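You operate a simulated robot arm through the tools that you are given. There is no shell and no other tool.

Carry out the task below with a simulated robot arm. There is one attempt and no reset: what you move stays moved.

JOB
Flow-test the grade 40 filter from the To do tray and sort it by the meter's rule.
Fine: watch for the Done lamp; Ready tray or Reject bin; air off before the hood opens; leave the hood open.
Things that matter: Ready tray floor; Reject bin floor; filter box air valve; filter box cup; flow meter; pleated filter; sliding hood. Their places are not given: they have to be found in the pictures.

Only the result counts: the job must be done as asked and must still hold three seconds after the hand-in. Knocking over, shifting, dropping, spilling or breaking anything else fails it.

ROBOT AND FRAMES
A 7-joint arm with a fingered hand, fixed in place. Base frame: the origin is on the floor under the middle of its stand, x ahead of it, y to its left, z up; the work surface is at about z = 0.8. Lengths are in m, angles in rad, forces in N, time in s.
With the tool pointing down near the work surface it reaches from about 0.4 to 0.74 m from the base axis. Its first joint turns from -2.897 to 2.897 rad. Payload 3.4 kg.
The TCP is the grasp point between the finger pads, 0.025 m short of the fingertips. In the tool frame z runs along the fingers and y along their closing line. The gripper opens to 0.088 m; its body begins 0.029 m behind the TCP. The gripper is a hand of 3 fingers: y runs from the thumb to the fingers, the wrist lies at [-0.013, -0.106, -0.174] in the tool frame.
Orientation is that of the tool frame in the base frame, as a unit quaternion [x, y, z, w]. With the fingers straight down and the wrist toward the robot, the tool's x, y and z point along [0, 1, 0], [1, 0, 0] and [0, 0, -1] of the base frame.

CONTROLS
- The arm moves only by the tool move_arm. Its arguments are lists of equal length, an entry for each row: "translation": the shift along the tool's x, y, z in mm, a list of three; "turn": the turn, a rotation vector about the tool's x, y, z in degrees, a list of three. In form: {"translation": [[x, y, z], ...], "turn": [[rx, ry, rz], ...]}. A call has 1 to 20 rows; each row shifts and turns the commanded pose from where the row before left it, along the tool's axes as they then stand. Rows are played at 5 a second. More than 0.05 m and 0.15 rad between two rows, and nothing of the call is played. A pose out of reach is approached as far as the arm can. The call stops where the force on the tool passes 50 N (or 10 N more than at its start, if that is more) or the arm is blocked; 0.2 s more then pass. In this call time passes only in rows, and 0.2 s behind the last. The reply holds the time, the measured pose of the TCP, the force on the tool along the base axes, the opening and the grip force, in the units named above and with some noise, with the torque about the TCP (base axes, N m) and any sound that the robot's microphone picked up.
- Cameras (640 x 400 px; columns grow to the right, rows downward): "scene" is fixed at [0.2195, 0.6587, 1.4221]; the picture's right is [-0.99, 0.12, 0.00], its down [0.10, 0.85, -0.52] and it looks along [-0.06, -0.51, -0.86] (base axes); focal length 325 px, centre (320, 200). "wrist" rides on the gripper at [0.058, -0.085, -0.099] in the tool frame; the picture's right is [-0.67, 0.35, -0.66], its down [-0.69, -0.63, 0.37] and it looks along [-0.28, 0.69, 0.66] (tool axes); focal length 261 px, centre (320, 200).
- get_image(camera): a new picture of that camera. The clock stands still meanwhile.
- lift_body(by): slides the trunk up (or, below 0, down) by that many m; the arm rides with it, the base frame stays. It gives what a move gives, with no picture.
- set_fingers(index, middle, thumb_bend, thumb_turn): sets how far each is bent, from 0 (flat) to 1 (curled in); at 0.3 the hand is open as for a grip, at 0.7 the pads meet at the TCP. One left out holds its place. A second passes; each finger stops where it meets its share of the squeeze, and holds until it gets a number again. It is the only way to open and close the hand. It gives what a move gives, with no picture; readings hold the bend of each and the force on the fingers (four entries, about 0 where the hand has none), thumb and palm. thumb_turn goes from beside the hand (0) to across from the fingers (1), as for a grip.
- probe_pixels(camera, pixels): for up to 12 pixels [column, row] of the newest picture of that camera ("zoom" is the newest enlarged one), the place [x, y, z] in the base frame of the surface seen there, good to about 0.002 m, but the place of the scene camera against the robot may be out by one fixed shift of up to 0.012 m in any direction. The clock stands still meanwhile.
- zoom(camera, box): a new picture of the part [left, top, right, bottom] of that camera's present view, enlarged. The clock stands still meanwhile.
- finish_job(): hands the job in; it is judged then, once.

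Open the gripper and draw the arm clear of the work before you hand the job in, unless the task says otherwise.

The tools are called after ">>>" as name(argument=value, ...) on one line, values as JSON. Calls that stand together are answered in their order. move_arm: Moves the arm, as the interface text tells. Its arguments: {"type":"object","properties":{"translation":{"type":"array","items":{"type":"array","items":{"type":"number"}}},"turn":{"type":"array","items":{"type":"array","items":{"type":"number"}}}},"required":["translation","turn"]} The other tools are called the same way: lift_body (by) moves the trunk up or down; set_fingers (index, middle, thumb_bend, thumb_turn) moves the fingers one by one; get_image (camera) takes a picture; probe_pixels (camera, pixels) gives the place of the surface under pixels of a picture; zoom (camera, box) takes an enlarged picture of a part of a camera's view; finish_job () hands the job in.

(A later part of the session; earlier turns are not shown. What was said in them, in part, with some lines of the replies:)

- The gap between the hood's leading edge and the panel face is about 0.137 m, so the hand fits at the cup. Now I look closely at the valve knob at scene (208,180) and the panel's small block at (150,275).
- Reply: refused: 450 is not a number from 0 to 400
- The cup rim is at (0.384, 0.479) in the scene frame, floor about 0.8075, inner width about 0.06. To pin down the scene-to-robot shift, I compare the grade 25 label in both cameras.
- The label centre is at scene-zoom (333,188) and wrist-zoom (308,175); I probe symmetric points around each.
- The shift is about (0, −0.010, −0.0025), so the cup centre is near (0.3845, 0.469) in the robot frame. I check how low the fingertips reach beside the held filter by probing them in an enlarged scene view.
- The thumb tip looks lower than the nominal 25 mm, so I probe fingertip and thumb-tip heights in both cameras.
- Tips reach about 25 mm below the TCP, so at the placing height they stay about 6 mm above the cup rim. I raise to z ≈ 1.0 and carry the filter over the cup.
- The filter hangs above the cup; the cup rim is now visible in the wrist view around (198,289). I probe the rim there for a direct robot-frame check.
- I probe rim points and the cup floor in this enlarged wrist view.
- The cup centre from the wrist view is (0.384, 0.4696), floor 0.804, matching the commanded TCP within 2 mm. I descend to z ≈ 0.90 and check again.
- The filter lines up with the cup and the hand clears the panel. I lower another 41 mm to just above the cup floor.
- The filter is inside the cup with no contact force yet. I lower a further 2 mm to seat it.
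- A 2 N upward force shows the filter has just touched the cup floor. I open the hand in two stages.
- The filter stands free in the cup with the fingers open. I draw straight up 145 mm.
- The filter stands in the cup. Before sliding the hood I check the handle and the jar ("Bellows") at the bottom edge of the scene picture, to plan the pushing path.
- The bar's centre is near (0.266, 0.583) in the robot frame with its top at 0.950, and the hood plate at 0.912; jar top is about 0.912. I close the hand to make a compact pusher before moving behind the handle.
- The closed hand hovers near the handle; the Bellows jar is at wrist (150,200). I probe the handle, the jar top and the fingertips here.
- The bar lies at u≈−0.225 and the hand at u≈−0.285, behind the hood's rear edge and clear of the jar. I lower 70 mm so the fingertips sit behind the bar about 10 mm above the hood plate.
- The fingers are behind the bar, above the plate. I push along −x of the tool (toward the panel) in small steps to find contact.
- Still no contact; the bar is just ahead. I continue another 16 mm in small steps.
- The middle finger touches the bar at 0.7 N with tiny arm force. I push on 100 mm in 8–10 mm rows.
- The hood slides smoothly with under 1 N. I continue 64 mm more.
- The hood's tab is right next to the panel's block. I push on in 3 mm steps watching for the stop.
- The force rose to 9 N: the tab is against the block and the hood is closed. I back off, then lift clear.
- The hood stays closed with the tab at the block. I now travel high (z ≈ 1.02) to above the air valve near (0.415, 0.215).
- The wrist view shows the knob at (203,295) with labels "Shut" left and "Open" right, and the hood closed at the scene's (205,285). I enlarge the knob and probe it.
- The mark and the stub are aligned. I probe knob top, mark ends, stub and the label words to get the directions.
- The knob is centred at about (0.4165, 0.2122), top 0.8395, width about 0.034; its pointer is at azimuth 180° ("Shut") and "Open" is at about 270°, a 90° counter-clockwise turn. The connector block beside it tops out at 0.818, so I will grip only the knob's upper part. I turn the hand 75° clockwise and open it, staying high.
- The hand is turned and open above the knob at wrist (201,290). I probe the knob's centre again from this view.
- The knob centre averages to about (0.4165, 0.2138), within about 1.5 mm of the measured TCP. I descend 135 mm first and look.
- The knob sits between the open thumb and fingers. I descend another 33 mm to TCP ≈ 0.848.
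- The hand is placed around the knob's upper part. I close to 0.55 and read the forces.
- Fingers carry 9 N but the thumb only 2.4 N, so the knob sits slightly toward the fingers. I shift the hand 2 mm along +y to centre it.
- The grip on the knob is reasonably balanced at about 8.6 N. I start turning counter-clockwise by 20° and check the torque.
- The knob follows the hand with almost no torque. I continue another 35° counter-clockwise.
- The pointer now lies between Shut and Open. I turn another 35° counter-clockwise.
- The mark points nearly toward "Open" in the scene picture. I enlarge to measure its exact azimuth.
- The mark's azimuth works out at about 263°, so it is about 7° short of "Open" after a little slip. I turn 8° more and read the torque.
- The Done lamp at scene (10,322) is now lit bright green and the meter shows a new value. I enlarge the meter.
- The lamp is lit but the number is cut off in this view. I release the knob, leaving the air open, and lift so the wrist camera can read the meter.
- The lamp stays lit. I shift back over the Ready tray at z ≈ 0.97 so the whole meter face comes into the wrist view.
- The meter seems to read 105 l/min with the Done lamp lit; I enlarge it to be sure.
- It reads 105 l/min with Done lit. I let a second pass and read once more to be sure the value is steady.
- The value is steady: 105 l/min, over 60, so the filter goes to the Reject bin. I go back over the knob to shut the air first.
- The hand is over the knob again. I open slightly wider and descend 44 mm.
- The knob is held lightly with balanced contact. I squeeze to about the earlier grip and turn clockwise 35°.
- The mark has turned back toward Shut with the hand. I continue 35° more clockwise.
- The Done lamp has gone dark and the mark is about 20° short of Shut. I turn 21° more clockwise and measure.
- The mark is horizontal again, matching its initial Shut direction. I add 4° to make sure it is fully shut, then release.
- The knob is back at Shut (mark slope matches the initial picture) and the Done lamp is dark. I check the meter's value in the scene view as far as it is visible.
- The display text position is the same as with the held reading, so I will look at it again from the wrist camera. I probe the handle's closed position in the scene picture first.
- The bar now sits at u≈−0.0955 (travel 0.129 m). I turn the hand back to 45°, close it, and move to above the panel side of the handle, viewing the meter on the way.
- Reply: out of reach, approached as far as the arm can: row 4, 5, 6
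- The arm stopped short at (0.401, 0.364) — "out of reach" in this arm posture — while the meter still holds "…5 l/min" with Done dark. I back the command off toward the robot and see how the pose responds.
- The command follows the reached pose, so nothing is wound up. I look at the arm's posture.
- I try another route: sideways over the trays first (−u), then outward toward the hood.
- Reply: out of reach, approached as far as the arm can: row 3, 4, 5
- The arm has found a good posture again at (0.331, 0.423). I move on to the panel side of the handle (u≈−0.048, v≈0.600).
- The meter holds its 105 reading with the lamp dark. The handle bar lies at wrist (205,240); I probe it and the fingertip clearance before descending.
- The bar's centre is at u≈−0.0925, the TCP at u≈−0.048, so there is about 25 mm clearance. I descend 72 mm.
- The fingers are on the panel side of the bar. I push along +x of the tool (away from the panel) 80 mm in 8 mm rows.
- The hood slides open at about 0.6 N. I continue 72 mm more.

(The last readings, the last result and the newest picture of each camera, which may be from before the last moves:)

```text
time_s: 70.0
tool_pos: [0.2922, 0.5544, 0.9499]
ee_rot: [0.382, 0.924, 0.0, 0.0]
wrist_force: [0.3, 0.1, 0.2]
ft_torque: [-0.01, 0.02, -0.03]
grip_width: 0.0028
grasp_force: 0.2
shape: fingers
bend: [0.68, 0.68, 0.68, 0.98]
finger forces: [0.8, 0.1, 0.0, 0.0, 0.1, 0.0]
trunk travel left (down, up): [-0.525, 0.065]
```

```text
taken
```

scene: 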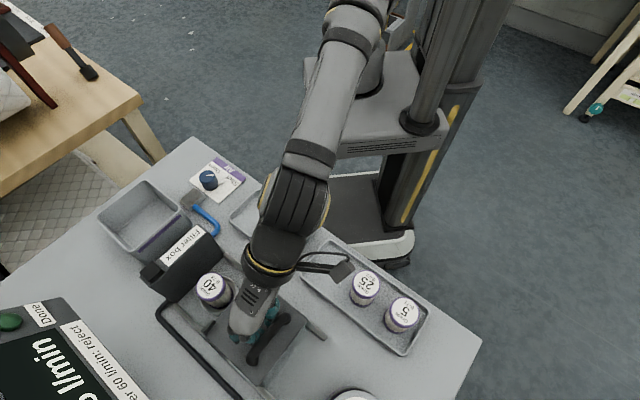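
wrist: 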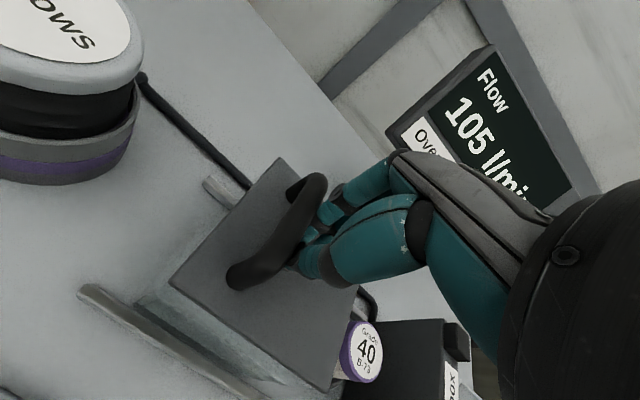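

The cup is exposed again. I push the last ~24 mm in small steps, watching for the open stop.

>>> move_arm(translation=[[6, 0, 0], [5, 0, 0], [4, 0, 0], [4, 0, 0], [3, 0, 0]], turn=[[0, 0, 0], [0, 0, 0], [0, 0, 0], [0, 0, 0], [0, 0, 0]])

>>> get_image(camera="scene")

```text
time_s: 71.2
tool_pos: [0.2762, 0.5695, 0.9492]
ee_rot: [0.382, 0.924, 0.0, 0.0]
wrist_force: [0.6, -2.9, 0.5]
ft_torque: [-0.03, -0.02, -0.03]
grip_width: 0.0024
grasp_force: 1.7
shape: fingers
bend: [0.68, 0.68, 0.68, 0.98]
finger forces: [3.2, 0.1, 0.1, 0.0, 0.8, 0.0]
trunk travel left (down, up): [-0.525, 0.065]
```

```text
taken
```

scene: 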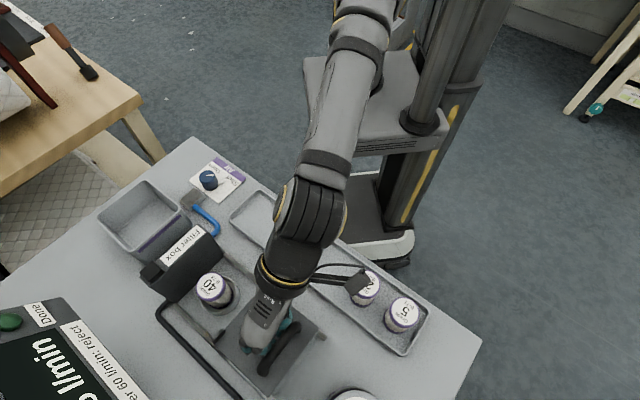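

The force rose to about 3 N and the handle is back at its first place (278,347): the hood is at its open stop. I back off and lift.

>>> move_arm(translation=[[-5, 0, 0], [-10, 0, 0], [0, 0, -30], [0, 0, -40]], turn=[[0, 0, 0], [0, 0, 0], [0, 0, 0], [0, 0, 0]])

>>> get_image(camera="scene")

>>> zoom(camera="scene", box=[160, 250, 320, 400])

```text
time_s: 72.2
tool_pos: [0.2853, 0.5607, 1.0206]
ee_rot: [0.382, 0.924, 0.0, 0.0]
wrist_force: [0.5, -0.4, 0.1]
ft_torque: [-0.01, -0.01, -0.01]
grip_width: 0.0027
grasp_force: 0.0
shape: fingers
bend: [0.68, 0.68, 0.68, 0.98]
finger forces: [0.0, 0.0, 0.1, 0.0, 0.0, 0.0]
trunk travel left (down, up): [-0.525, 0.065]
```

```text
taken
```

scene: 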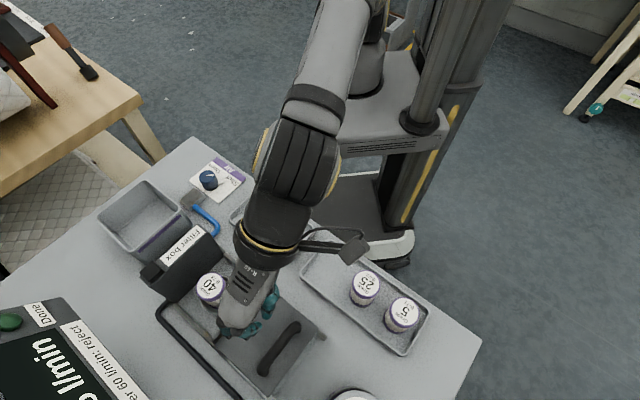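

```text
2.67 times, centred on (240, 325) of scene
```

zoom: 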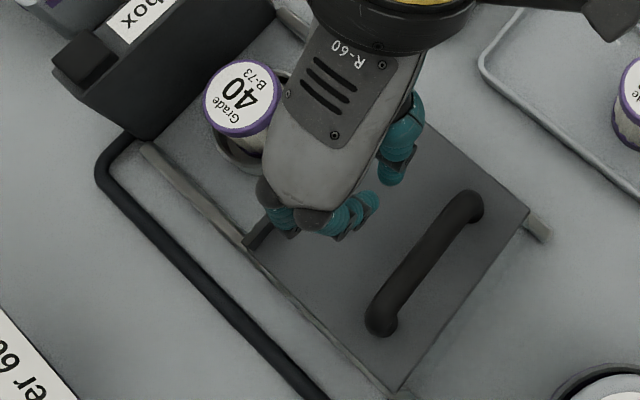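

The hood is open and the filter stands in the cup. I move above it (target 0.386, 0.470) and open the hand.

>>> move_arm(translation=[[-34, 1.8, 0], [-34, 1.8, 0], [-34, 1.8, 0], [-33.3, 1.7, 0]], turn=[[0, 0, 0], [0, 0, 0], [0, 0, 0], [0, 0, 0]])

>>> set_fingers(index=0.32, middle=0.32, thumb_bend=0.32)

>>> get_image(camera="wrist")

>>> zoom(camera="wrist", box=[150, 230, 270, 330])

```text
time_s: 73.2
tool_pos: [0.3872, 0.4704, 1.0197]
ee_rot: [0.382, 0.924, 0.0, 0.0]
wrist_force: [0.0, 0.0, -0.4]
ft_torque: [-0.01, 0.04, 0.04]
grip_width: 0.0026
grasp_force: 0.0
shape: fingers
bend: [0.68, 0.68, 0.68, 0.98]
finger forces: [0.0, 0.0, 0.1, 0.1, 0.0, 0.0]
trunk travel left (down, up): [-0.525, 0.065]
```

```text
time_s: 74.2
tool_pos: [0.3862, 0.4707, 1.0183]
ee_rot: [0.383, 0.924, 0.0, 0.0]
wrist_force: [-0.1, -0.5, 0.5]
ft_torque: [0.01, -0.05, 0.02]
grip_width: 0.08
grasp_force: 0.1
shape: fingers
bend: [0.32, 0.32, 0.32, 0.98]
finger forces: [0.1, 0.2, 0.1, 0.0, 0.1, 0.0]
trunk travel left (down, up): [-0.525, 0.065]
```

```text
taken
```

wrist: 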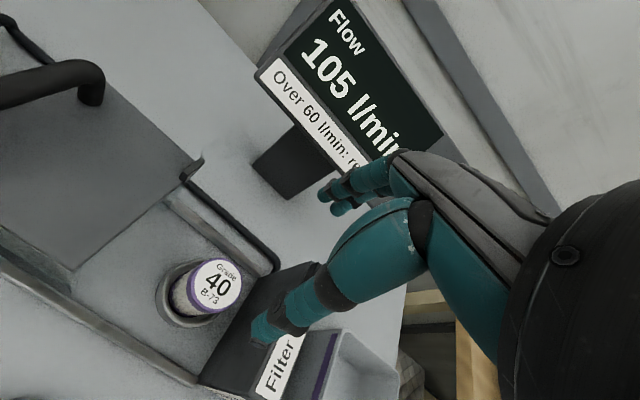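

```text
4.00 times, centred on (210, 280) of wrist
```

zoom: 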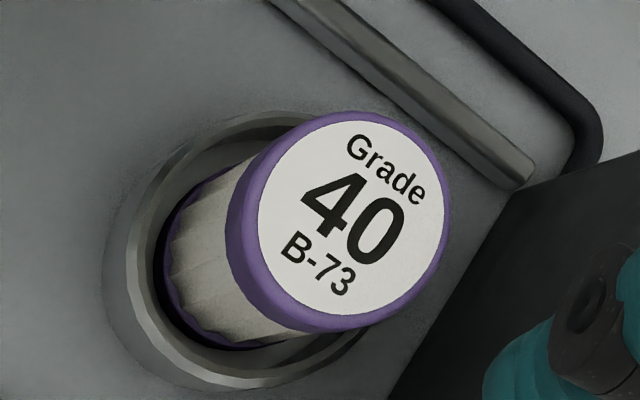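

I probe the label (centre at zoom (352,217)) to check the filter's centre before descending.

>>> probe_pixels(camera="zoom", pixels=[[352, 217], [292, 217], [412, 217], [352, 157], [352, 277], [310, 175], [394, 259], [394, 175], [310, 259]])

```text
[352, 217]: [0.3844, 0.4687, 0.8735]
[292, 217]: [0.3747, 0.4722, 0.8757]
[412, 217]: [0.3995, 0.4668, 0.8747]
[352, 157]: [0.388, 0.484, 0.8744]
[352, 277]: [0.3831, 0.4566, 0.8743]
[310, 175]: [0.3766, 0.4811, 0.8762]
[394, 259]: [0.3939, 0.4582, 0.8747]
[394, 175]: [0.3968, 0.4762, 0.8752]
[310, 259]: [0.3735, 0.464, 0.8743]
```

The filter centre is (0.3856, 0.4698), right under the TCP. I descend 161 mm to grip it again at the same height as before.

>>> move_arm(translation=[[0, 0, 40], [0, 0, 40], [0, 0, 35], [0, 0, 26], [0, 0, 13], [0, 0, 7]], turn=[[0, 0, 0], [0, 0, 0], [0, 0, 0], [0, 0, 0], [0, 0, 0], [0, 0, 0]])

>>> set_fingers(index=0.52, middle=0.54, thumb_bend=0.52)

>>> zoom(camera="scene", box=[160, 220, 280, 320])

```text
time_s: 75.6
tool_pos: [0.3866, 0.4698, 0.8579]
ee_rot: [0.381, 0.924, 0.0, 0.0]
wrist_force: [-0.7, 0.3, 0.8]
ft_torque: [0.0, 0.01, 0.01]
grip_width: 0.0803
grasp_force: 0.1
shape: fingers
bend: [0.32, 0.32, 0.32, 0.98]
finger forces: [0.1, 0.0, 0.0, 0.0, 0.1, 0.1]
trunk travel left (down, up): [-0.525, 0.065]
```

```text
time_s: 76.6
tool_pos: [0.387, 0.4699, 0.8579]
ee_rot: [0.382, 0.924, 0.0, 0.0]
wrist_force: [-0.5, 0.1, -0.4]
ft_torque: [0.02, -0.03, 0.0]
grip_width: 0.0435
grasp_force: 4.0
shape: fingers
bend: [0.5, 0.52, 0.49, 0.97]
finger forces: [2.9, 1.3, 0.0, 0.0, 4.2, 0.1]
trunk travel left (down, up): [-0.525, 0.065]
```

```text
4.00 times, centred on (220, 270) of scene
```

zoom: 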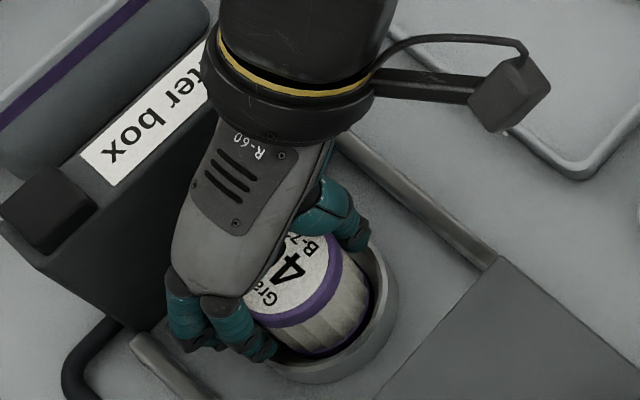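

The filter is touched by all three digits. I squeeze to the earlier level and lift slowly straight out of the cup.

>>> set_fingers(index=0.58, middle=0.6, thumb_bend=0.58)

>>> move_arm(translation=[[0, 0, -6], [0, 0, -12], [0, 0, -16], [0, 0, -30], [0, 0, -40], [0, 0, -40], [0, 0, -30]], turn=[[0, 0, 0], [0, 0, 0], [0, 0, 0], [0, 0, 0], [0, 0, 0], [0, 0, 0], [0, 0, 0]])

>>> get_image(camera="scene")

>>> get_image(camera="wrist")

```text
time_s: 77.6
tool_pos: [0.3876, 0.4697, 0.8572]
ee_rot: [0.382, 0.924, 0.0, -0.001]
wrist_force: [0.9, 0.0, 1.6]
ft_torque: [0.02, -0.02, 0.0]
grip_width: 0.0418
grasp_force: 9.7
shape: fingers
bend: [0.51, 0.55, 0.5, 0.97]
finger forces: [5.2, 3.8, 0.0, 0.0, 9.1, 0.0]
trunk travel left (down, up): [-0.525, 0.065]
```

```text
time_s: 79.2
tool_pos: [0.3872, 0.4687, 1.0318]
ee_rot: [0.382, 0.924, 0.0, -0.001]
wrist_force: [0.7, 0.7, -0.3]
ft_torque: [-0.01, 0.03, 0.0]
grip_width: 0.0416
grasp_force: 9.0
shape: fingers
bend: [0.52, 0.55, 0.5, 0.97]
finger forces: [5.0, 3.6, 0.0, 0.0, 8.8, 0.1]
trunk travel left (down, up): [-0.525, 0.065]
```

```text
taken
```

scene: 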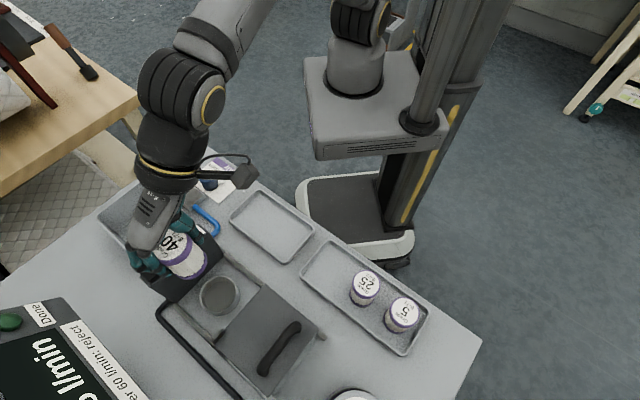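

```text
taken
```

wrist: 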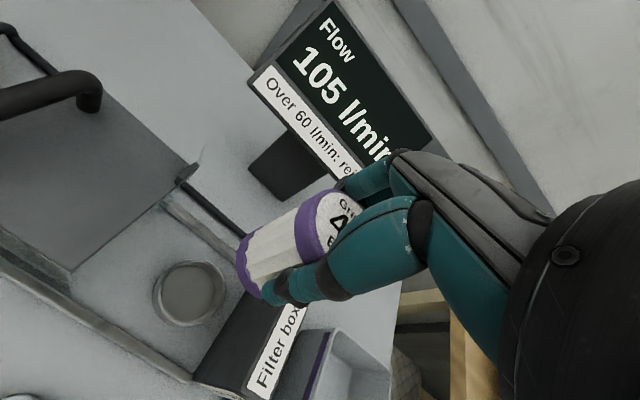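

The filter is out of the cup and held at 9 N. I carry it, high up, to above the Reject bin (centre estimated at (0.526, 0.313)).

>>> move_arm(translation=[[-34.8, -2, 0], [-34.8, -2, 0], [-34.8, -2, 0], [-34.8, -2, 0], [-34.7, -2, 0], [-34.7, -2, 0]], turn=[[0, 0, 0], [0, 0, 0], [0, 0, 0], [0, 0, 0], [0, 0, 0], [0, 0, 0]])

>>> get_image(camera="scene")

>>> get_image(camera="wrist")

```text
time_s: 80.6
tool_pos: [0.5281, 0.3139, 1.0316]
ee_rot: [0.382, 0.924, 0.0, 0.0]
wrist_force: [0.3, 0.2, -0.6]
ft_torque: [-0.02, 0.01, -0.01]
grip_width: 0.0414
grasp_force: 8.7
shape: fingers
bend: [0.52, 0.55, 0.5, 0.97]
finger forces: [4.9, 3.7, 0.0, 0.0, 8.7, 0.0]
trunk travel left (down, up): [-0.525, 0.065]
```

```text
taken
```

scene: 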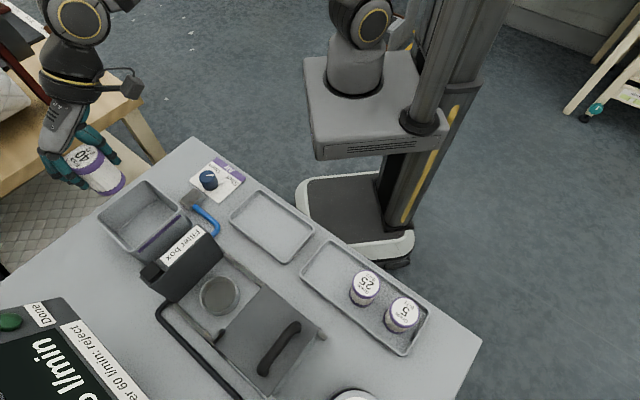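

```text
taken
```

wrist: 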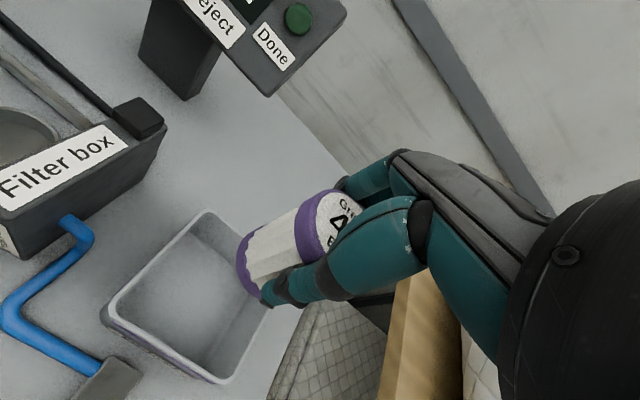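

The filter hangs near the bin; the bin's rim corners are at wrist (205,213), (105,313), (222,380). I enlarge and probe its rim and floor.

>>> zoom(camera="wrist", box=[90, 200, 290, 400])

>>> zoom(camera="scene", box=[80, 165, 210, 275])

```text
2.00 times, centred on (190, 300) of wrist
```

zoom: 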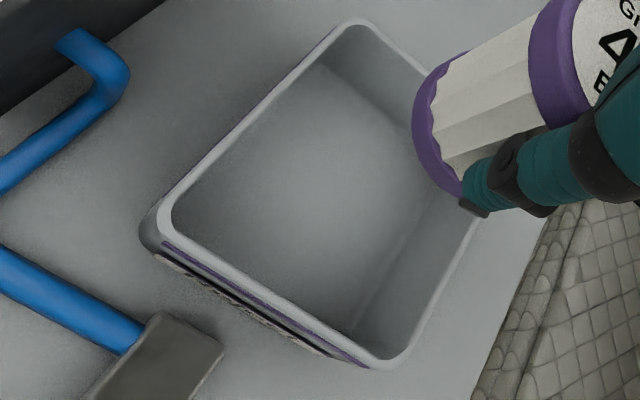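

```text
3.64 times, centred on (145, 220) of scene
```

zoom: 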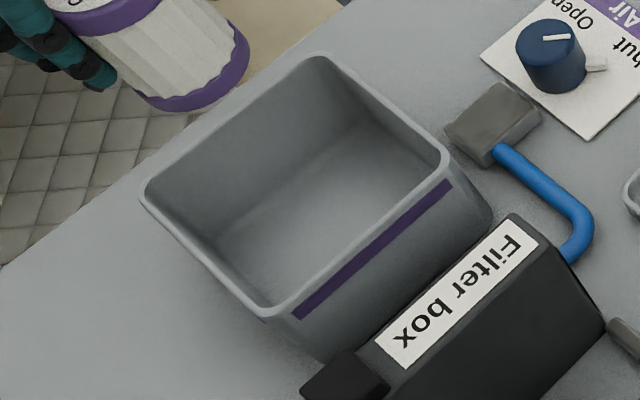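

I probe the rim corners, edges and floor of the bin in the scene enlargement.

>>> probe_pixels(camera="zoom", pixels=[[148, 192], [322, 59], [446, 160], [268, 311], [235, 124], [386, 108], [356, 238], [206, 254], [310, 210], [222, 238], [350, 130], [290, 270]])

>>> zoom(camera="wrist", box=[90, 200, 290, 400])

>>> probe_pixels(camera="zoom", pixels=[[165, 212], [350, 24], [385, 363], [265, 108], [275, 292], [440, 280], [300, 200], [290, 130], [360, 320], [200, 205], [330, 80], [410, 230]])

```text
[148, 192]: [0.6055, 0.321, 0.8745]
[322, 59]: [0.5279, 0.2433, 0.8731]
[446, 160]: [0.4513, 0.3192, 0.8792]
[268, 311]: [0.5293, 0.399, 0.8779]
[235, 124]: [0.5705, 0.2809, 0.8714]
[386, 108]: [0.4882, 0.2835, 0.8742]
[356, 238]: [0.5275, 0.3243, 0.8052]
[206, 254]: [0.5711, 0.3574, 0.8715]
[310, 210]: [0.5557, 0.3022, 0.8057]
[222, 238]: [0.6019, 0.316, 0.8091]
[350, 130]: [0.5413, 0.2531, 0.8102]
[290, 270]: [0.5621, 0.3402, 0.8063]
```

```text
2.00 times, centred on (190, 300) of wrist
```

zoom: 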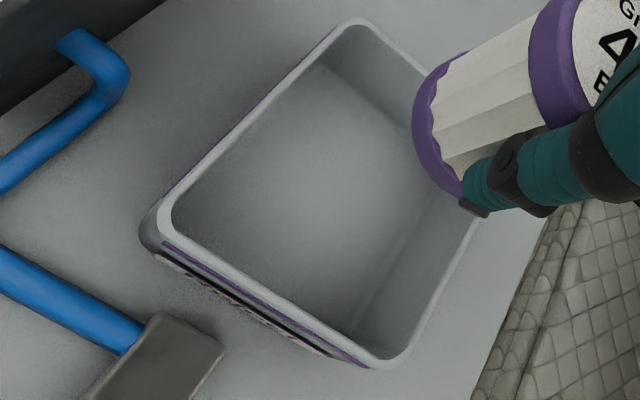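

```text
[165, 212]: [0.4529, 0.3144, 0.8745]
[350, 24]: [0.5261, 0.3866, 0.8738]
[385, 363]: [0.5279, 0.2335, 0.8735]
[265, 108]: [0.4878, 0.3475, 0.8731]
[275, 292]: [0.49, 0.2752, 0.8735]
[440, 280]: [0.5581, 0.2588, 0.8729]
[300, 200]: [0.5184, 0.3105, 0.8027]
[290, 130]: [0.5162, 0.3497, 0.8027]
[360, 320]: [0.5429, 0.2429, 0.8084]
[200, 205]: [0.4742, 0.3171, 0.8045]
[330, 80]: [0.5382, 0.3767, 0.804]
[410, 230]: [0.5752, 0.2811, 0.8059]
```

The bin's inside is about 0.10 m square, and with this low grip the fingers (about ±0.047 m plus release motion) would crowd its walls. I will set the filter back in the cup and regrip it higher; first I retrace the path back over the cup.

>>> move_arm(translation=[[34.8, 2, 0], [34.8, 2, 0], [34.8, 2, 0], [34.8, 2, 0], [34.7, 2, 0], [34.7, 2, 0], [0, 0, 0]], turn=[[0, 0, 0], [0, 0, 0], [0, 0, 0], [0, 0, 0], [0, 0, 0], [0, 0, 0], [0, 0, 0]])

>>> get_image(camera="wrist")

```text
time_s: 82.2
tool_pos: [0.3875, 0.4676, 1.0332]
ee_rot: [0.382, 0.924, 0.0, 0.0]
wrist_force: [0.4, 0.0, -0.7]
ft_torque: [0.0, 0.0, -0.01]
grip_width: 0.0416
grasp_force: 8.5
shape: fingers
bend: [0.52, 0.55, 0.5, 0.97]
finger forces: [4.9, 3.6, 0.1, 0.0, 8.4, 0.0]
trunk travel left (down, up): [-0.525, 0.065]
```

```text
taken
```

wrist: 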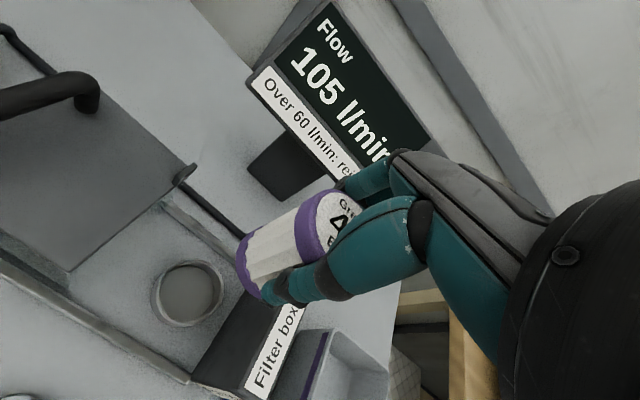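

The hand is back at (0.3875, 0.468) over the cup as before. I lower the filter into the cup to just above its floor.

>>> move_arm(translation=[[0, 0, 40], [0, 0, 40], [0, 0, 35], [0, 0, 27], [0, 0, 17], [0, 0, 10], [0, 0, 3]], turn=[[0, 0, 0], [0, 0, 0], [0, 0, 0], [0, 0, 0], [0, 0, 0], [0, 0, 0], [0, 0, 0]])

>>> zoom(camera="scene", box=[160, 220, 280, 320])

>>> zoom(camera="wrist", box=[180, 150, 400, 340])

```text
time_s: 83.8
tool_pos: [0.3857, 0.4701, 0.8594]
ee_rot: [0.381, 0.924, 0.0, 0.0]
wrist_force: [-0.1, 0.2, 0.1]
ft_torque: [0.0, 0.02, 0.02]
grip_width: 0.0415
grasp_force: 8.4
shape: fingers
bend: [0.52, 0.56, 0.5, 0.97]
finger forces: [4.7, 3.5, 0.0, 0.1, 8.3, 0.0]
trunk travel left (down, up): [-0.525, 0.065]
```

```text
4.00 times, centred on (220, 270) of scene
```

zoom: 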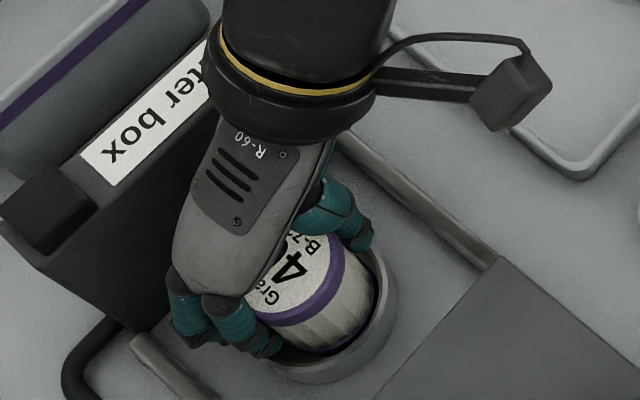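

```text
2.11 times, centred on (290, 245) of wrist
```

zoom: 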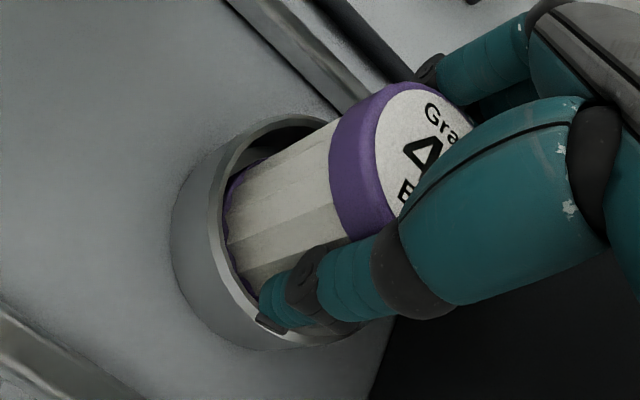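

The filter is inside the cup without contact. I lower 2 mm more to seat it and then open the hand in two stages.

>>> move_arm(translation=[[0, 0, 1], [0, 0, 1]], turn=[[0, 0, 0], [0, 0, 0]])

>>> set_fingers(index=0.46, middle=0.46, thumb_bend=0.46)

>>> set_fingers(index=0.38, middle=0.38, thumb_bend=0.38)

>>> move_arm(translation=[[0, 0, -5], [0, 0, -5], [0, 0, -4]], turn=[[0, 0, 0], [0, 0, 0], [0, 0, 0]])

>>> zoom(camera="wrist", box=[180, 150, 400, 340])

>>> zoom(camera="scene", box=[160, 220, 280, 320])

```text
time_s: 84.4
tool_pos: [0.3871, 0.4705, 0.8588]
ee_rot: [0.383, 0.924, 0.0, 0.0]
wrist_force: [-1.6, 0.2, 2.2]
ft_torque: [-0.01, -0.04, 0.01]
grip_width: 0.0416
grasp_force: 9.0
shape: fingers
bend: [0.52, 0.56, 0.5, 0.97]
finger forces: [4.7, 3.5, 0.0, 0.0, 9.1, 0.1]
trunk travel left (down, up): [-0.525, 0.065]
```

```text
time_s: 85.4
tool_pos: [0.3871, 0.4694, 0.8583]
ee_rot: [0.383, 0.924, -0.001, 0.0]
wrist_force: [-0.3, 0.1, -0.3]
ft_torque: [0.04, -0.01, 0.01]
grip_width: 0.0504
grasp_force: 0.8
shape: fingers
bend: [0.46, 0.46, 0.46, 0.97]
finger forces: [0.3, 0.0, 0.1, 0.0, 0.3, 0.0]
trunk travel left (down, up): [-0.525, 0.065]
```

```text
time_s: 86.4
tool_pos: [0.3869, 0.4693, 0.8579]
ee_rot: [0.382, 0.924, 0.0, 0.0]
wrist_force: [-0.1, -0.2, -1.0]
ft_torque: [0.03, -0.03, -0.01]
grip_width: 0.0674
grasp_force: 0.1
shape: fingers
bend: [0.38, 0.38, 0.38, 0.97]
finger forces: [0.1, 0.0, 0.1, 0.1, 0.0, 0.0]
trunk travel left (down, up): [-0.525, 0.065]
```

```text
time_s: 87.2
tool_pos: [0.3866, 0.4699, 0.8705]
ee_rot: [0.383, 0.924, 0.0, 0.0]
wrist_force: [-0.4, -0.3, -0.1]
ft_torque: [-0.02, -0.01, -0.01]
grip_width: 0.0674
grasp_force: 0.2
shape: fingers
bend: [0.38, 0.38, 0.38, 0.97]
finger forces: [0.1, 0.0, 0.0, 0.0, 0.1, 0.0]
trunk travel left (down, up): [-0.525, 0.065]
```

```text
2.11 times, centred on (290, 245) of wrist
```

zoom: 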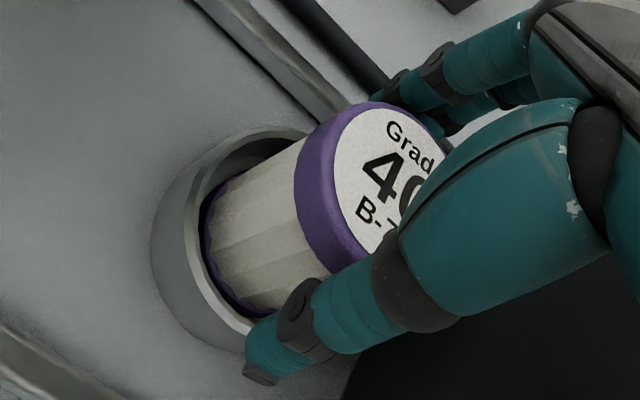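

```text
4.00 times, centred on (220, 270) of scene
```

zoom: 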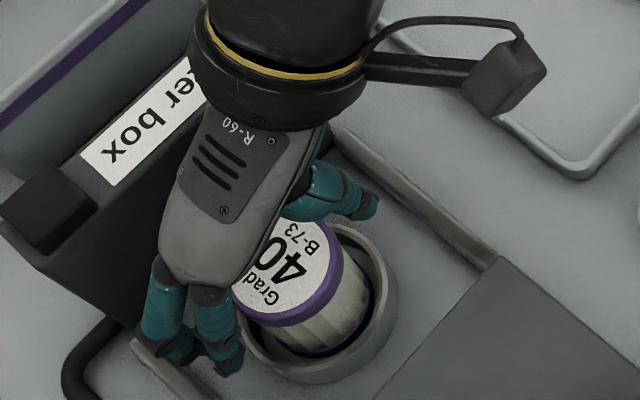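

The hand is 13 mm higher on the filter now. I close again gently and look at the forces.

>>> set_fingers(index=0.5, middle=0.52, thumb_bend=0.5)

>>> set_fingers(index=0.56, middle=0.58, thumb_bend=0.56)

>>> zoom(camera="wrist", box=[180, 150, 400, 340])

```text
time_s: 88.2
tool_pos: [0.3868, 0.4703, 0.8719]
ee_rot: [0.383, 0.924, 0.0, 0.001]
wrist_force: [0.2, -0.9, 1.2]
ft_torque: [0.0, -0.01, 0.0]
grip_width: 0.0444
grasp_force: 1.4
shape: fingers
bend: [0.49, 0.51, 0.49, 0.97]
finger forces: [0.8, 0.7, 0.0, 0.0, 1.3, 0.0]
trunk travel left (down, up): [-0.525, 0.065]
```

```text
time_s: 89.2
tool_pos: [0.3871, 0.4687, 0.871]
ee_rot: [0.383, 0.924, 0.0, 0.0]
wrist_force: [1.3, -0.5, 0.3]
ft_torque: [0.04, -0.05, 0.02]
grip_width: 0.0419
grasp_force: 6.5
shape: fingers
bend: [0.51, 0.54, 0.5, 0.97]
finger forces: [3.9, 2.6, 0.1, 0.0, 6.3, 0.0]
trunk travel left (down, up): [-0.525, 0.065]
```

```text
2.11 times, centred on (290, 245) of wrist
```

zoom: 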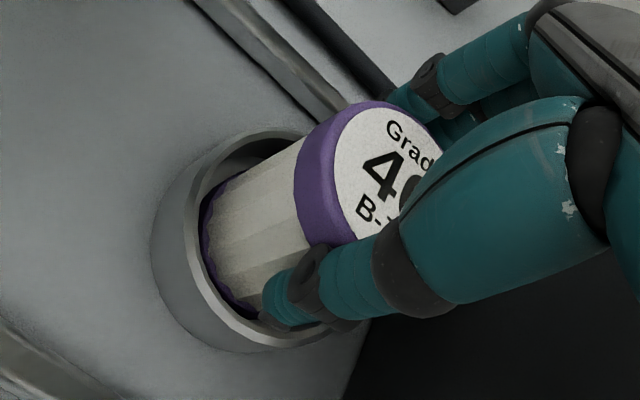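

The contact is balanced. I squeeze a bit more and lift slowly, then check that the filter comes up straight.

>>> set_fingers(index=0.6, middle=0.62, thumb_bend=0.6)

>>> move_arm(translation=[[0, 0, -4], [0, 0, -6], [0, 0, -10], [0, 0, -15]], turn=[[0, 0, 0], [0, 0, 0], [0, 0, 0], [0, 0, 0]])

>>> zoom(camera="wrist", box=[180, 150, 400, 340])

>>> zoom(camera="scene", box=[140, 200, 280, 320])

```text
time_s: 90.2
tool_pos: [0.3869, 0.4678, 0.8713]
ee_rot: [0.383, 0.924, 0.0, 0.0]
wrist_force: [-0.1, 1.0, 1.3]
ft_torque: [0.04, -0.1, 0.0]
grip_width: 0.0412
grasp_force: 10.7
shape: fingers
bend: [0.52, 0.56, 0.51, 0.97]
finger forces: [5.8, 5.0, 0.0, 0.0, 10.4, 0.0]
trunk travel left (down, up): [-0.525, 0.065]
```

```text
time_s: 91.2
tool_pos: [0.3856, 0.4686, 0.9068]
ee_rot: [0.382, 0.924, 0.0, 0.0]
wrist_force: [-0.6, 0.0, -0.6]
ft_torque: [0.01, -0.01, 0.01]
grip_width: 0.0408
grasp_force: 10.2
shape: fingers
bend: [0.52, 0.56, 0.51, 0.97]
finger forces: [5.6, 4.6, 0.1, 0.0, 10.4, 0.0]
trunk travel left (down, up): [-0.525, 0.065]
```

```text
2.11 times, centred on (290, 245) of wrist
```

zoom: 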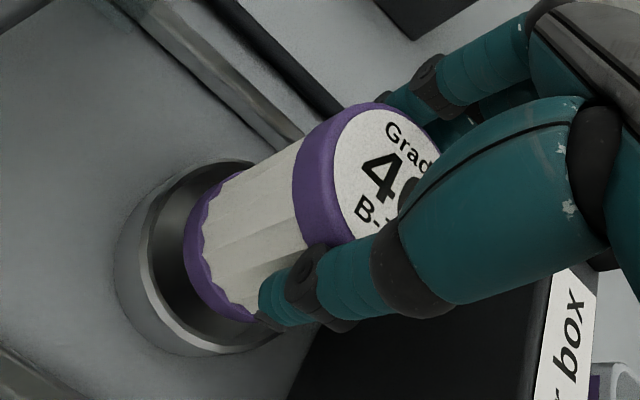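

```text
3.33 times, centred on (210, 260) of scene
```

zoom: 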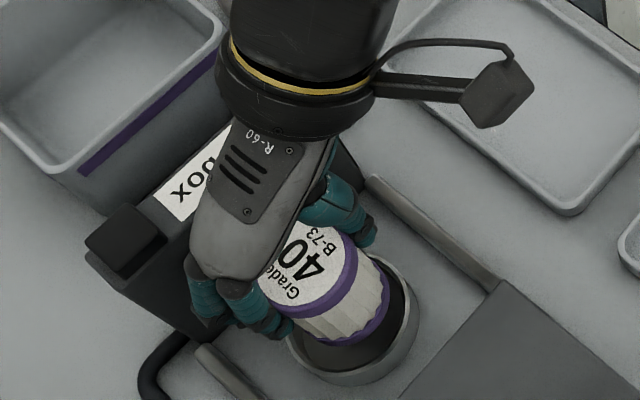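

The filter comes up straight with a 10 N grip near its top. I raise it to z ≈ 1.035 and carry it over the bin's centre.

>>> move_arm(translation=[[0, 0, -32], [0, 0, -32], [0, 0, -32], [0, 0, -32], [-35.3, -2.4, 0], [-35.3, -2.4, 0], [-35.3, -2.4, 0], [-35.3, -2.3, 0], [-35.2, -2.3, 0], [-35.2, -2.3, 0]], turn=[[0, 0, 0], [0, 0, 0], [0, 0, 0], [0, 0, 0], [0, 0, 0], [0, 0, 0], [0, 0, 0], [0, 0, 0], [0, 0, 0], [0, 0, 0]])

>>> get_image(camera="wrist")

>>> get_image(camera="scene")

```text
time_s: 93.4
tool_pos: [0.5263, 0.3089, 1.0348]
ee_rot: [0.382, 0.924, 0.0, 0.0]
wrist_force: [0.2, 0.6, -0.9]
ft_torque: [0.0, 0.01, 0.0]
grip_width: 0.0406
grasp_force: 10.6
shape: fingers
bend: [0.52, 0.56, 0.51, 0.96]
finger forces: [5.5, 4.5, 0.0, 0.0, 10.1, 0.0]
trunk travel left (down, up): [-0.525, 0.065]
```

```text
taken
```

wrist: 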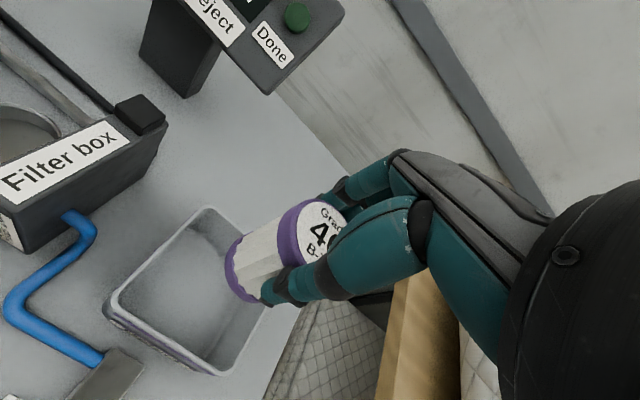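

```text
taken
```

scene: 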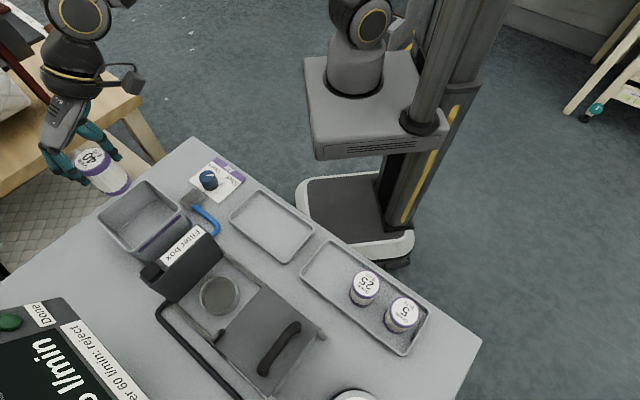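

The filter is over the bin. I descend 85 mm to just above the rim and check the alignment.

>>> move_arm(translation=[[0, 0, 30], [0, 0, 30], [0, 0, 25]], turn=[[0, 0, 0], [0, 0, 0], [0, 0, 0]])

>>> zoom(camera="wrist", box=[120, 140, 400, 360])

>>> zoom(camera="scene", box=[60, 120, 220, 280])

```text
time_s: 94.2
tool_pos: [0.5273, 0.3103, 0.9476]
ee_rot: [0.382, 0.924, 0.001, 0.0]
wrist_force: [0.2, -0.2, -1.4]
ft_torque: [0.01, -0.01, 0.02]
grip_width: 0.0408
grasp_force: 9.9
shape: fingers
bend: [0.52, 0.56, 0.51, 0.96]
finger forces: [5.5, 4.4, 0.0, 0.0, 10.1, 0.0]
trunk travel left (down, up): [-0.525, 0.065]
```

```text
1.82 times, centred on (260, 250) of wrist
```

zoom: 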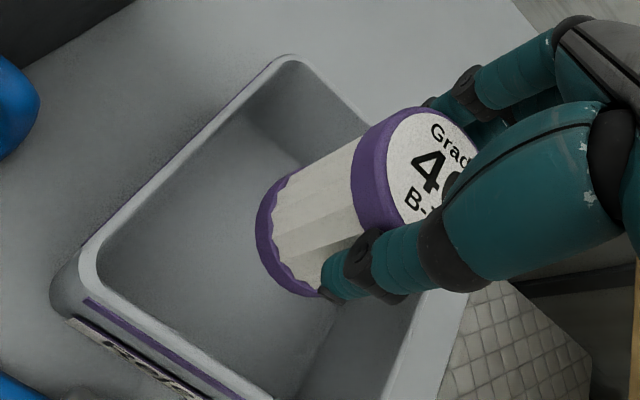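

```text
2.50 times, centred on (140, 200) of scene
```

zoom: 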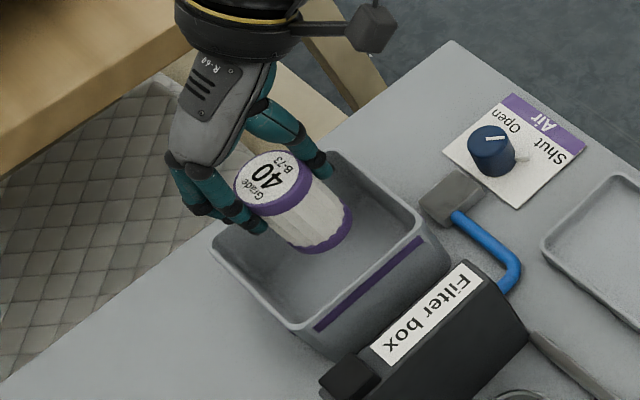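

The filter enters the bin opening centrally. I descend another 55 mm and look again.

>>> move_arm(translation=[[0, 0, 20], [0, 0, 20], [0, 0, 15]], turn=[[0, 0, 0], [0, 0, 0], [0, 0, 0]])

>>> zoom(camera="wrist", box=[140, 130, 420, 350])

>>> zoom(camera="scene", box=[80, 140, 220, 270])

```text
time_s: 95.0
tool_pos: [0.5275, 0.3105, 0.894]
ee_rot: [0.383, 0.924, 0.0, 0.0]
wrist_force: [-0.2, -0.3, -1.1]
ft_torque: [0.0, 0.0, -0.03]
grip_width: 0.0407
grasp_force: 9.8
shape: fingers
bend: [0.52, 0.56, 0.51, 0.96]
finger forces: [5.5, 4.6, 0.0, 0.0, 10.0, 0.0]
trunk travel left (down, up): [-0.525, 0.065]
```

```text
1.82 times, centred on (280, 240) of wrist
```

zoom: 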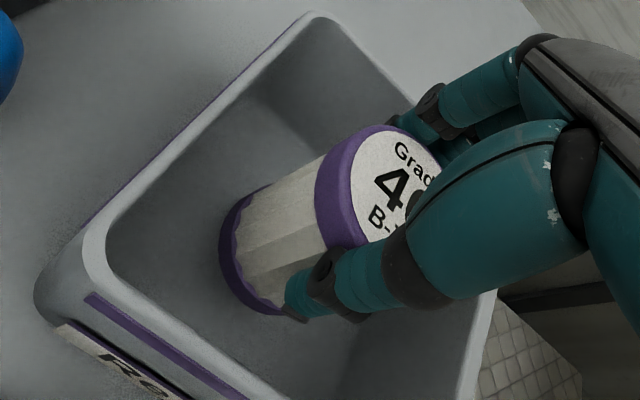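

```text
3.08 times, centred on (150, 205) of scene
```

zoom: 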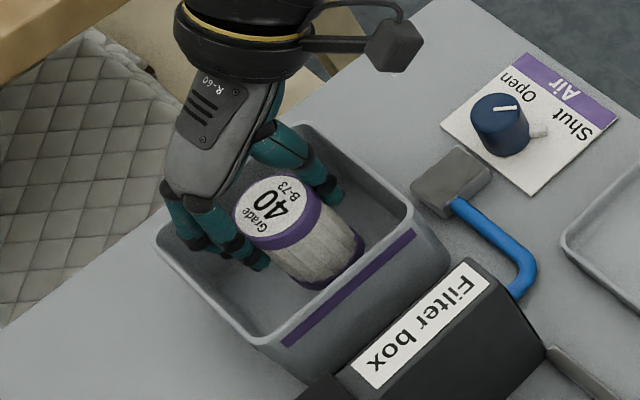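

Everything is clear of the walls. I lower the last 20 mm toward the bin floor.

>>> move_arm(translation=[[0, 0, 10], [0, 0, 7], [0, 0, 4]], turn=[[0, 0, 0], [0, 0, 0], [0, 0, 0]])

>>> zoom(camera="wrist", box=[140, 130, 420, 350])

>>> zoom(camera="scene", box=[80, 140, 220, 270])

```text
time_s: 95.8
tool_pos: [0.5274, 0.3095, 0.875]
ee_rot: [0.382, 0.924, 0.0, 0.0]
wrist_force: [0.0, -0.7, -0.4]
ft_torque: [-0.03, 0.0, 0.0]
grip_width: 0.0407
grasp_force: 9.7
shape: fingers
bend: [0.52, 0.56, 0.51, 0.96]
finger forces: [5.5, 4.5, 0.0, 0.0, 10.0, 0.0]
trunk travel left (down, up): [-0.525, 0.065]
```

```text
1.82 times, centred on (280, 240) of wrist
```

zoom: 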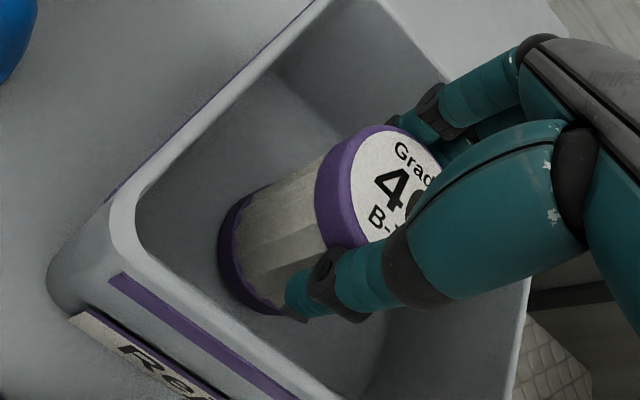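

```text
3.08 times, centred on (150, 205) of scene
```

zoom: 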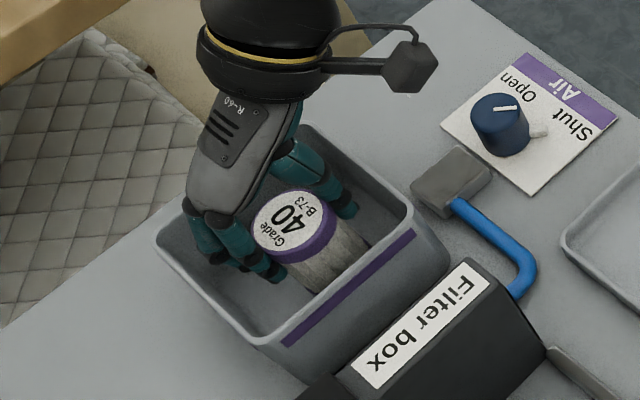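

I lower in 1 mm steps until the floor is felt.

>>> move_arm(translation=[[0, 0, 1], [0, 0, 1], [0, 0, 1]], turn=[[0, 0, 0], [0, 0, 0], [0, 0, 0]])

```text
time_s: 96.6
tool_pos: [0.5267, 0.3103, 0.8705]
ee_rot: [0.383, 0.924, 0.001, 0.001]
wrist_force: [0.9, 0.0, 1.9]
ft_torque: [0.03, -0.05, 0.01]
grip_width: 0.0408
grasp_force: 10.2
shape: fingers
bend: [0.52, 0.56, 0.51, 0.96]
finger forces: [5.6, 4.7, 0.0, 0.0, 10.3, 0.1]
trunk travel left (down, up): [-0.525, 0.065]
```

A 2 N floor contact is felt. I open the fingers just enough to free the filter.

>>> set_fingers(index=0.45, middle=0.46, thumb_bend=0.45)

>>> zoom(camera="scene", box=[80, 140, 220, 270])

>>> zoom(camera="wrist", box=[140, 130, 420, 350])

```text
time_s: 97.6
tool_pos: [0.527, 0.3102, 0.8713]
ee_rot: [0.383, 0.924, 0.0, 0.0]
wrist_force: [-0.5, -0.6, 0.1]
ft_torque: [0.04, -0.02, 0.02]
grip_width: 0.0522
grasp_force: 0.0
shape: fingers
bend: [0.45, 0.46, 0.45, 0.97]
finger forces: [0.1, 0.0, 0.1, 0.0, 0.1, 0.1]
trunk travel left (down, up): [-0.525, 0.065]
```

```text
3.08 times, centred on (150, 205) of scene
```

zoom: 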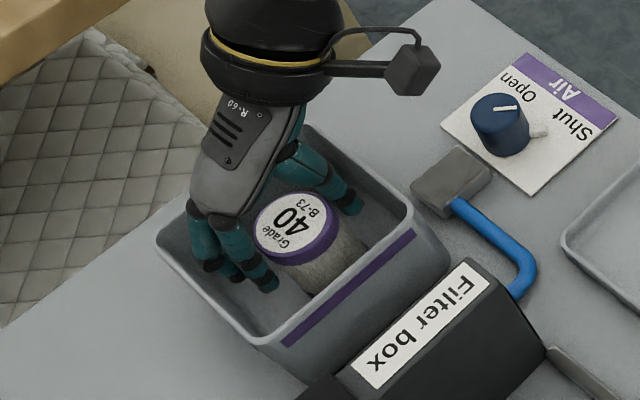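

```text
1.82 times, centred on (280, 240) of wrist
```

zoom: 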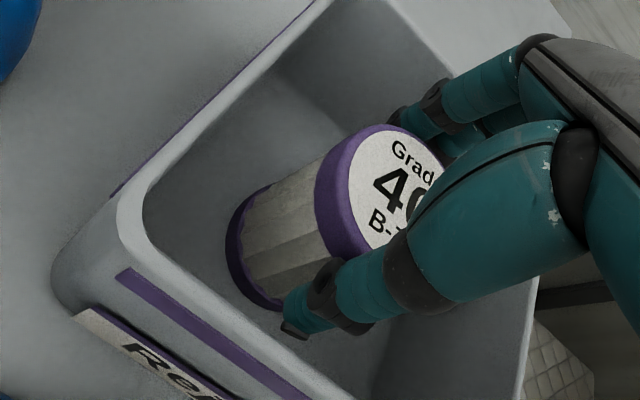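

The fingers are free (all forces about 0) and clear of the walls. I open a touch more and lift slowly straight up.

>>> set_fingers(index=0.43, middle=0.43, thumb_bend=0.43)

>>> move_arm(translation=[[0, 0, -5], [0, 0, -8], [0, 0, -12], [0, 0, -20]], turn=[[0, 0, 0], [0, 0, 0], [0, 0, 0], [0, 0, 0]])

>>> zoom(camera="scene", box=[80, 140, 220, 270])

>>> zoom(camera="wrist", box=[140, 130, 420, 350])

```text
time_s: 98.6
tool_pos: [0.5275, 0.3105, 0.8713]
ee_rot: [0.383, 0.924, 0.0, 0.0]
wrist_force: [-0.3, 0.2, -0.3]
ft_torque: [-0.01, -0.01, 0.02]
grip_width: 0.0562
grasp_force: 0.1
shape: fingers
bend: [0.43, 0.43, 0.43, 0.97]
finger forces: [0.0, 0.1, 0.0, 0.1, 0.1, 0.0]
trunk travel left (down, up): [-0.525, 0.065]
```

```text
time_s: 99.6
tool_pos: [0.5267, 0.31, 0.9151]
ee_rot: [0.382, 0.924, 0.0, 0.0]
wrist_force: [0.2, 0.5, -0.6]
ft_torque: [0.01, -0.01, 0.02]
grip_width: 0.0567
grasp_force: 0.1
shape: fingers
bend: [0.43, 0.43, 0.43, 0.97]
finger forces: [0.0, 0.0, 0.1, 0.0, 0.0, 0.0]
trunk travel left (down, up): [-0.525, 0.065]
```

```text
3.08 times, centred on (150, 205) of scene
```

zoom: 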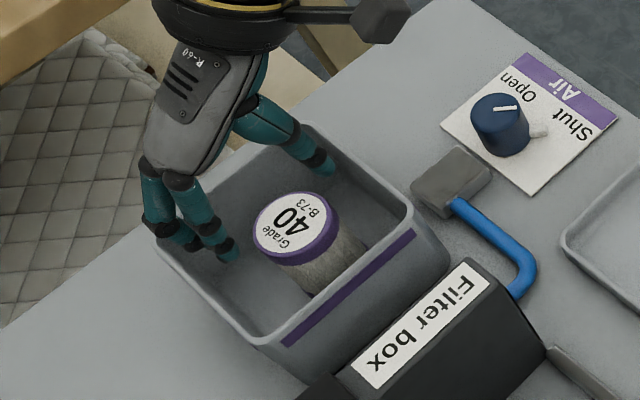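

```text
1.82 times, centred on (280, 240) of wrist
```

zoom: 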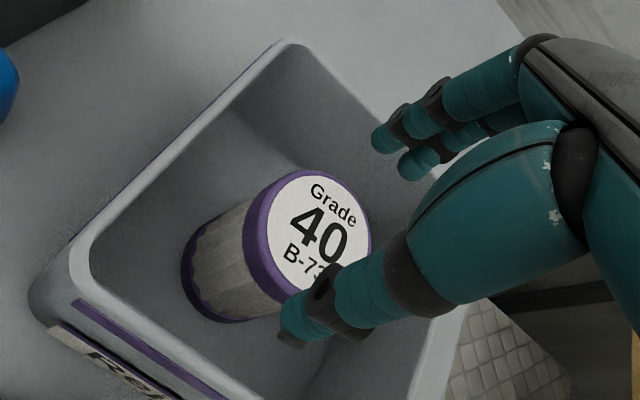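

The filter stands upright in the Reject bin and the hand is free. I lift on up and draw back toward the robot.

>>> move_arm(translation=[[0, 0, -30], [0, 0, -40], [0, 0, -40], [0, 0, -40], [0, -30, 0], [0, -30, 0], [0, -30, 0]], turn=[[0, 0, 0], [0, 0, 0], [0, 0, 0], [0, 0, 0], [0, 0, 0], [0, 0, 0], [0, 0, 0]])

>>> set_fingers(index=0.3, middle=0.3, thumb_bend=0.3)

>>> get_image(camera="scene")

>>> zoom(camera="scene", box=[190, 150, 250, 200])

>>> zoom(camera="scene", box=[80, 170, 340, 400])

```text
time_s: 101.2
tool_pos: [0.4593, 0.2484, 1.0659]
ee_rot: [0.382, 0.924, 0.001, 0.0]
wrist_force: [-0.2, -1.0, 0.0]
ft_torque: [-0.01, 0.01, -0.03]
grip_width: 0.0566
grasp_force: 0.0
shape: fingers
bend: [0.43, 0.43, 0.43, 0.97]
finger forces: [0.0, 0.1, 0.0, 0.0, 0.0, 0.0]
trunk travel left (down, up): [-0.525, 0.065]
```

```text
time_s: 102.2
tool_pos: [0.4604, 0.248, 1.066]
ee_rot: [0.382, 0.924, 0.0, 0.0]
wrist_force: [0.6, -0.1, 0.8]
ft_torque: [-0.01, -0.01, -0.02]
grip_width: 0.0845
grasp_force: 0.0
shape: fingers
bend: [0.3, 0.3, 0.3, 0.97]
finger forces: [0.0, 0.0, 0.1, 0.1, 0.1, 0.0]
trunk travel left (down, up): [-0.525, 0.065]
```

```text
taken
```

scene: 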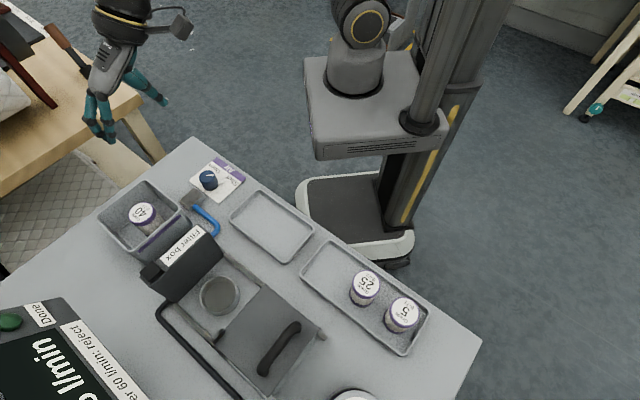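

```text
8.00 times, centred on (220, 175) of scene
```

zoom: 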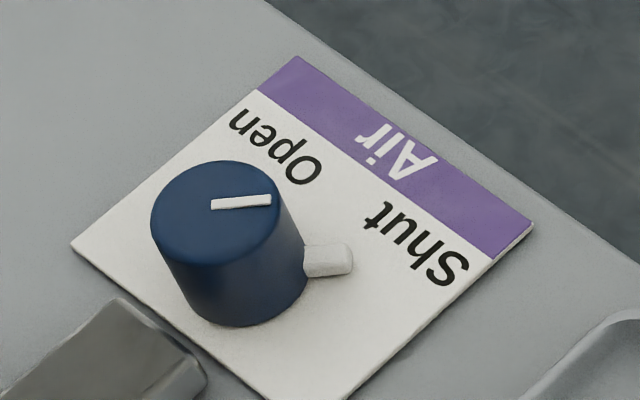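

```text
1.74 times, centred on (210, 285) of scene
```

zoom: 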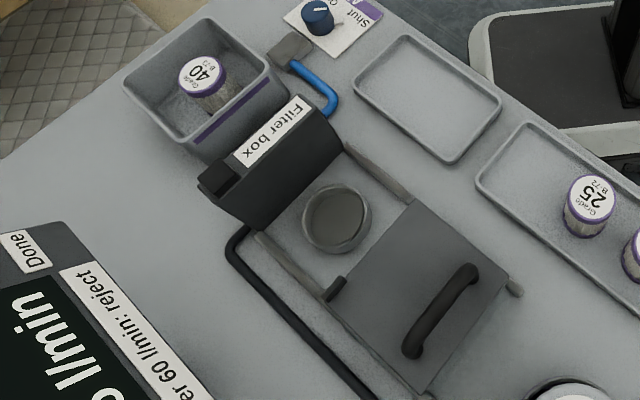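

All is in place: filter 40 upright in the Reject bin at (145,218), knob at Shut, hood open at its first position, grades 25 and 5 untouched. I raise the arm a little more to be well clear.

>>> move_arm(translation=[[0, 0, -30], [0, 0, -30], [0, -20, 0]], turn=[[0, 0, 0], [0, 0, 0], [0, 0, 0]])

>>> get_image(camera="scene")

```text
time_s: 103.0
tool_pos: [0.4478, 0.2311, 1.1252]
ee_rot: [0.382, 0.924, 0.0, 0.0]
wrist_force: [0.3, 0.0, -0.4]
ft_torque: [0.0, 0.01, 0.0]
grip_width: 0.0844
grasp_force: 0.0
shape: fingers
bend: [0.3, 0.3, 0.3, 0.97]
finger forces: [0.1, 0.0, 0.1, 0.1, 0.0, 0.0]
trunk travel left (down, up): [-0.525, 0.065]
```

```text
taken
```

scene: 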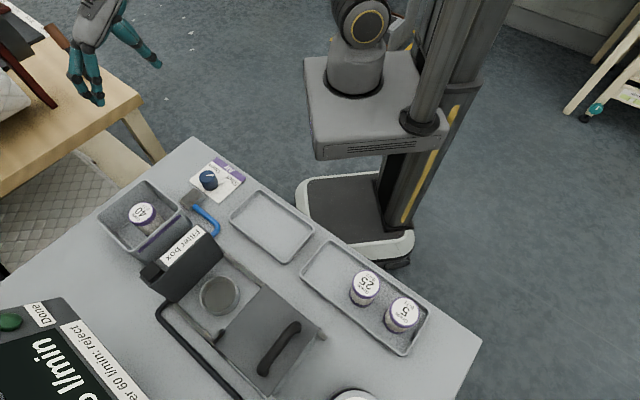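

The picture confirms the final state: filter 40 in the Reject bin (105 l/min, over 60), air shut, hood open, hand open and clear. I hand the job in.

>>> finish_job()

```text
The job is handed in.
```

I tested the grade 40 filter and put it in the Reject bin. The meter read 105 l/min with the Done lamp lit, and its rule rejects anything over 60.

- **Filter:** it stands upright on the Reject bin floor.
- **Air valve:** I shut it before opening the hood. The knob's mark is back where it started, pointing at Shut, and the Done lamp is dark. The meter still shows 105.
- **Hood:** it is open, pushed back to its stop at the original position.
- **Everything else:** in the last pictures, grades 25 and 5 are still in the To do tray and nothing else looks moved. The hand is open and the arm is clear of the bench.

After the test I set the filter back in the empty cup once, with the hood open and the air off. I needed a higher grip so the fingers would fit between the bin walls.
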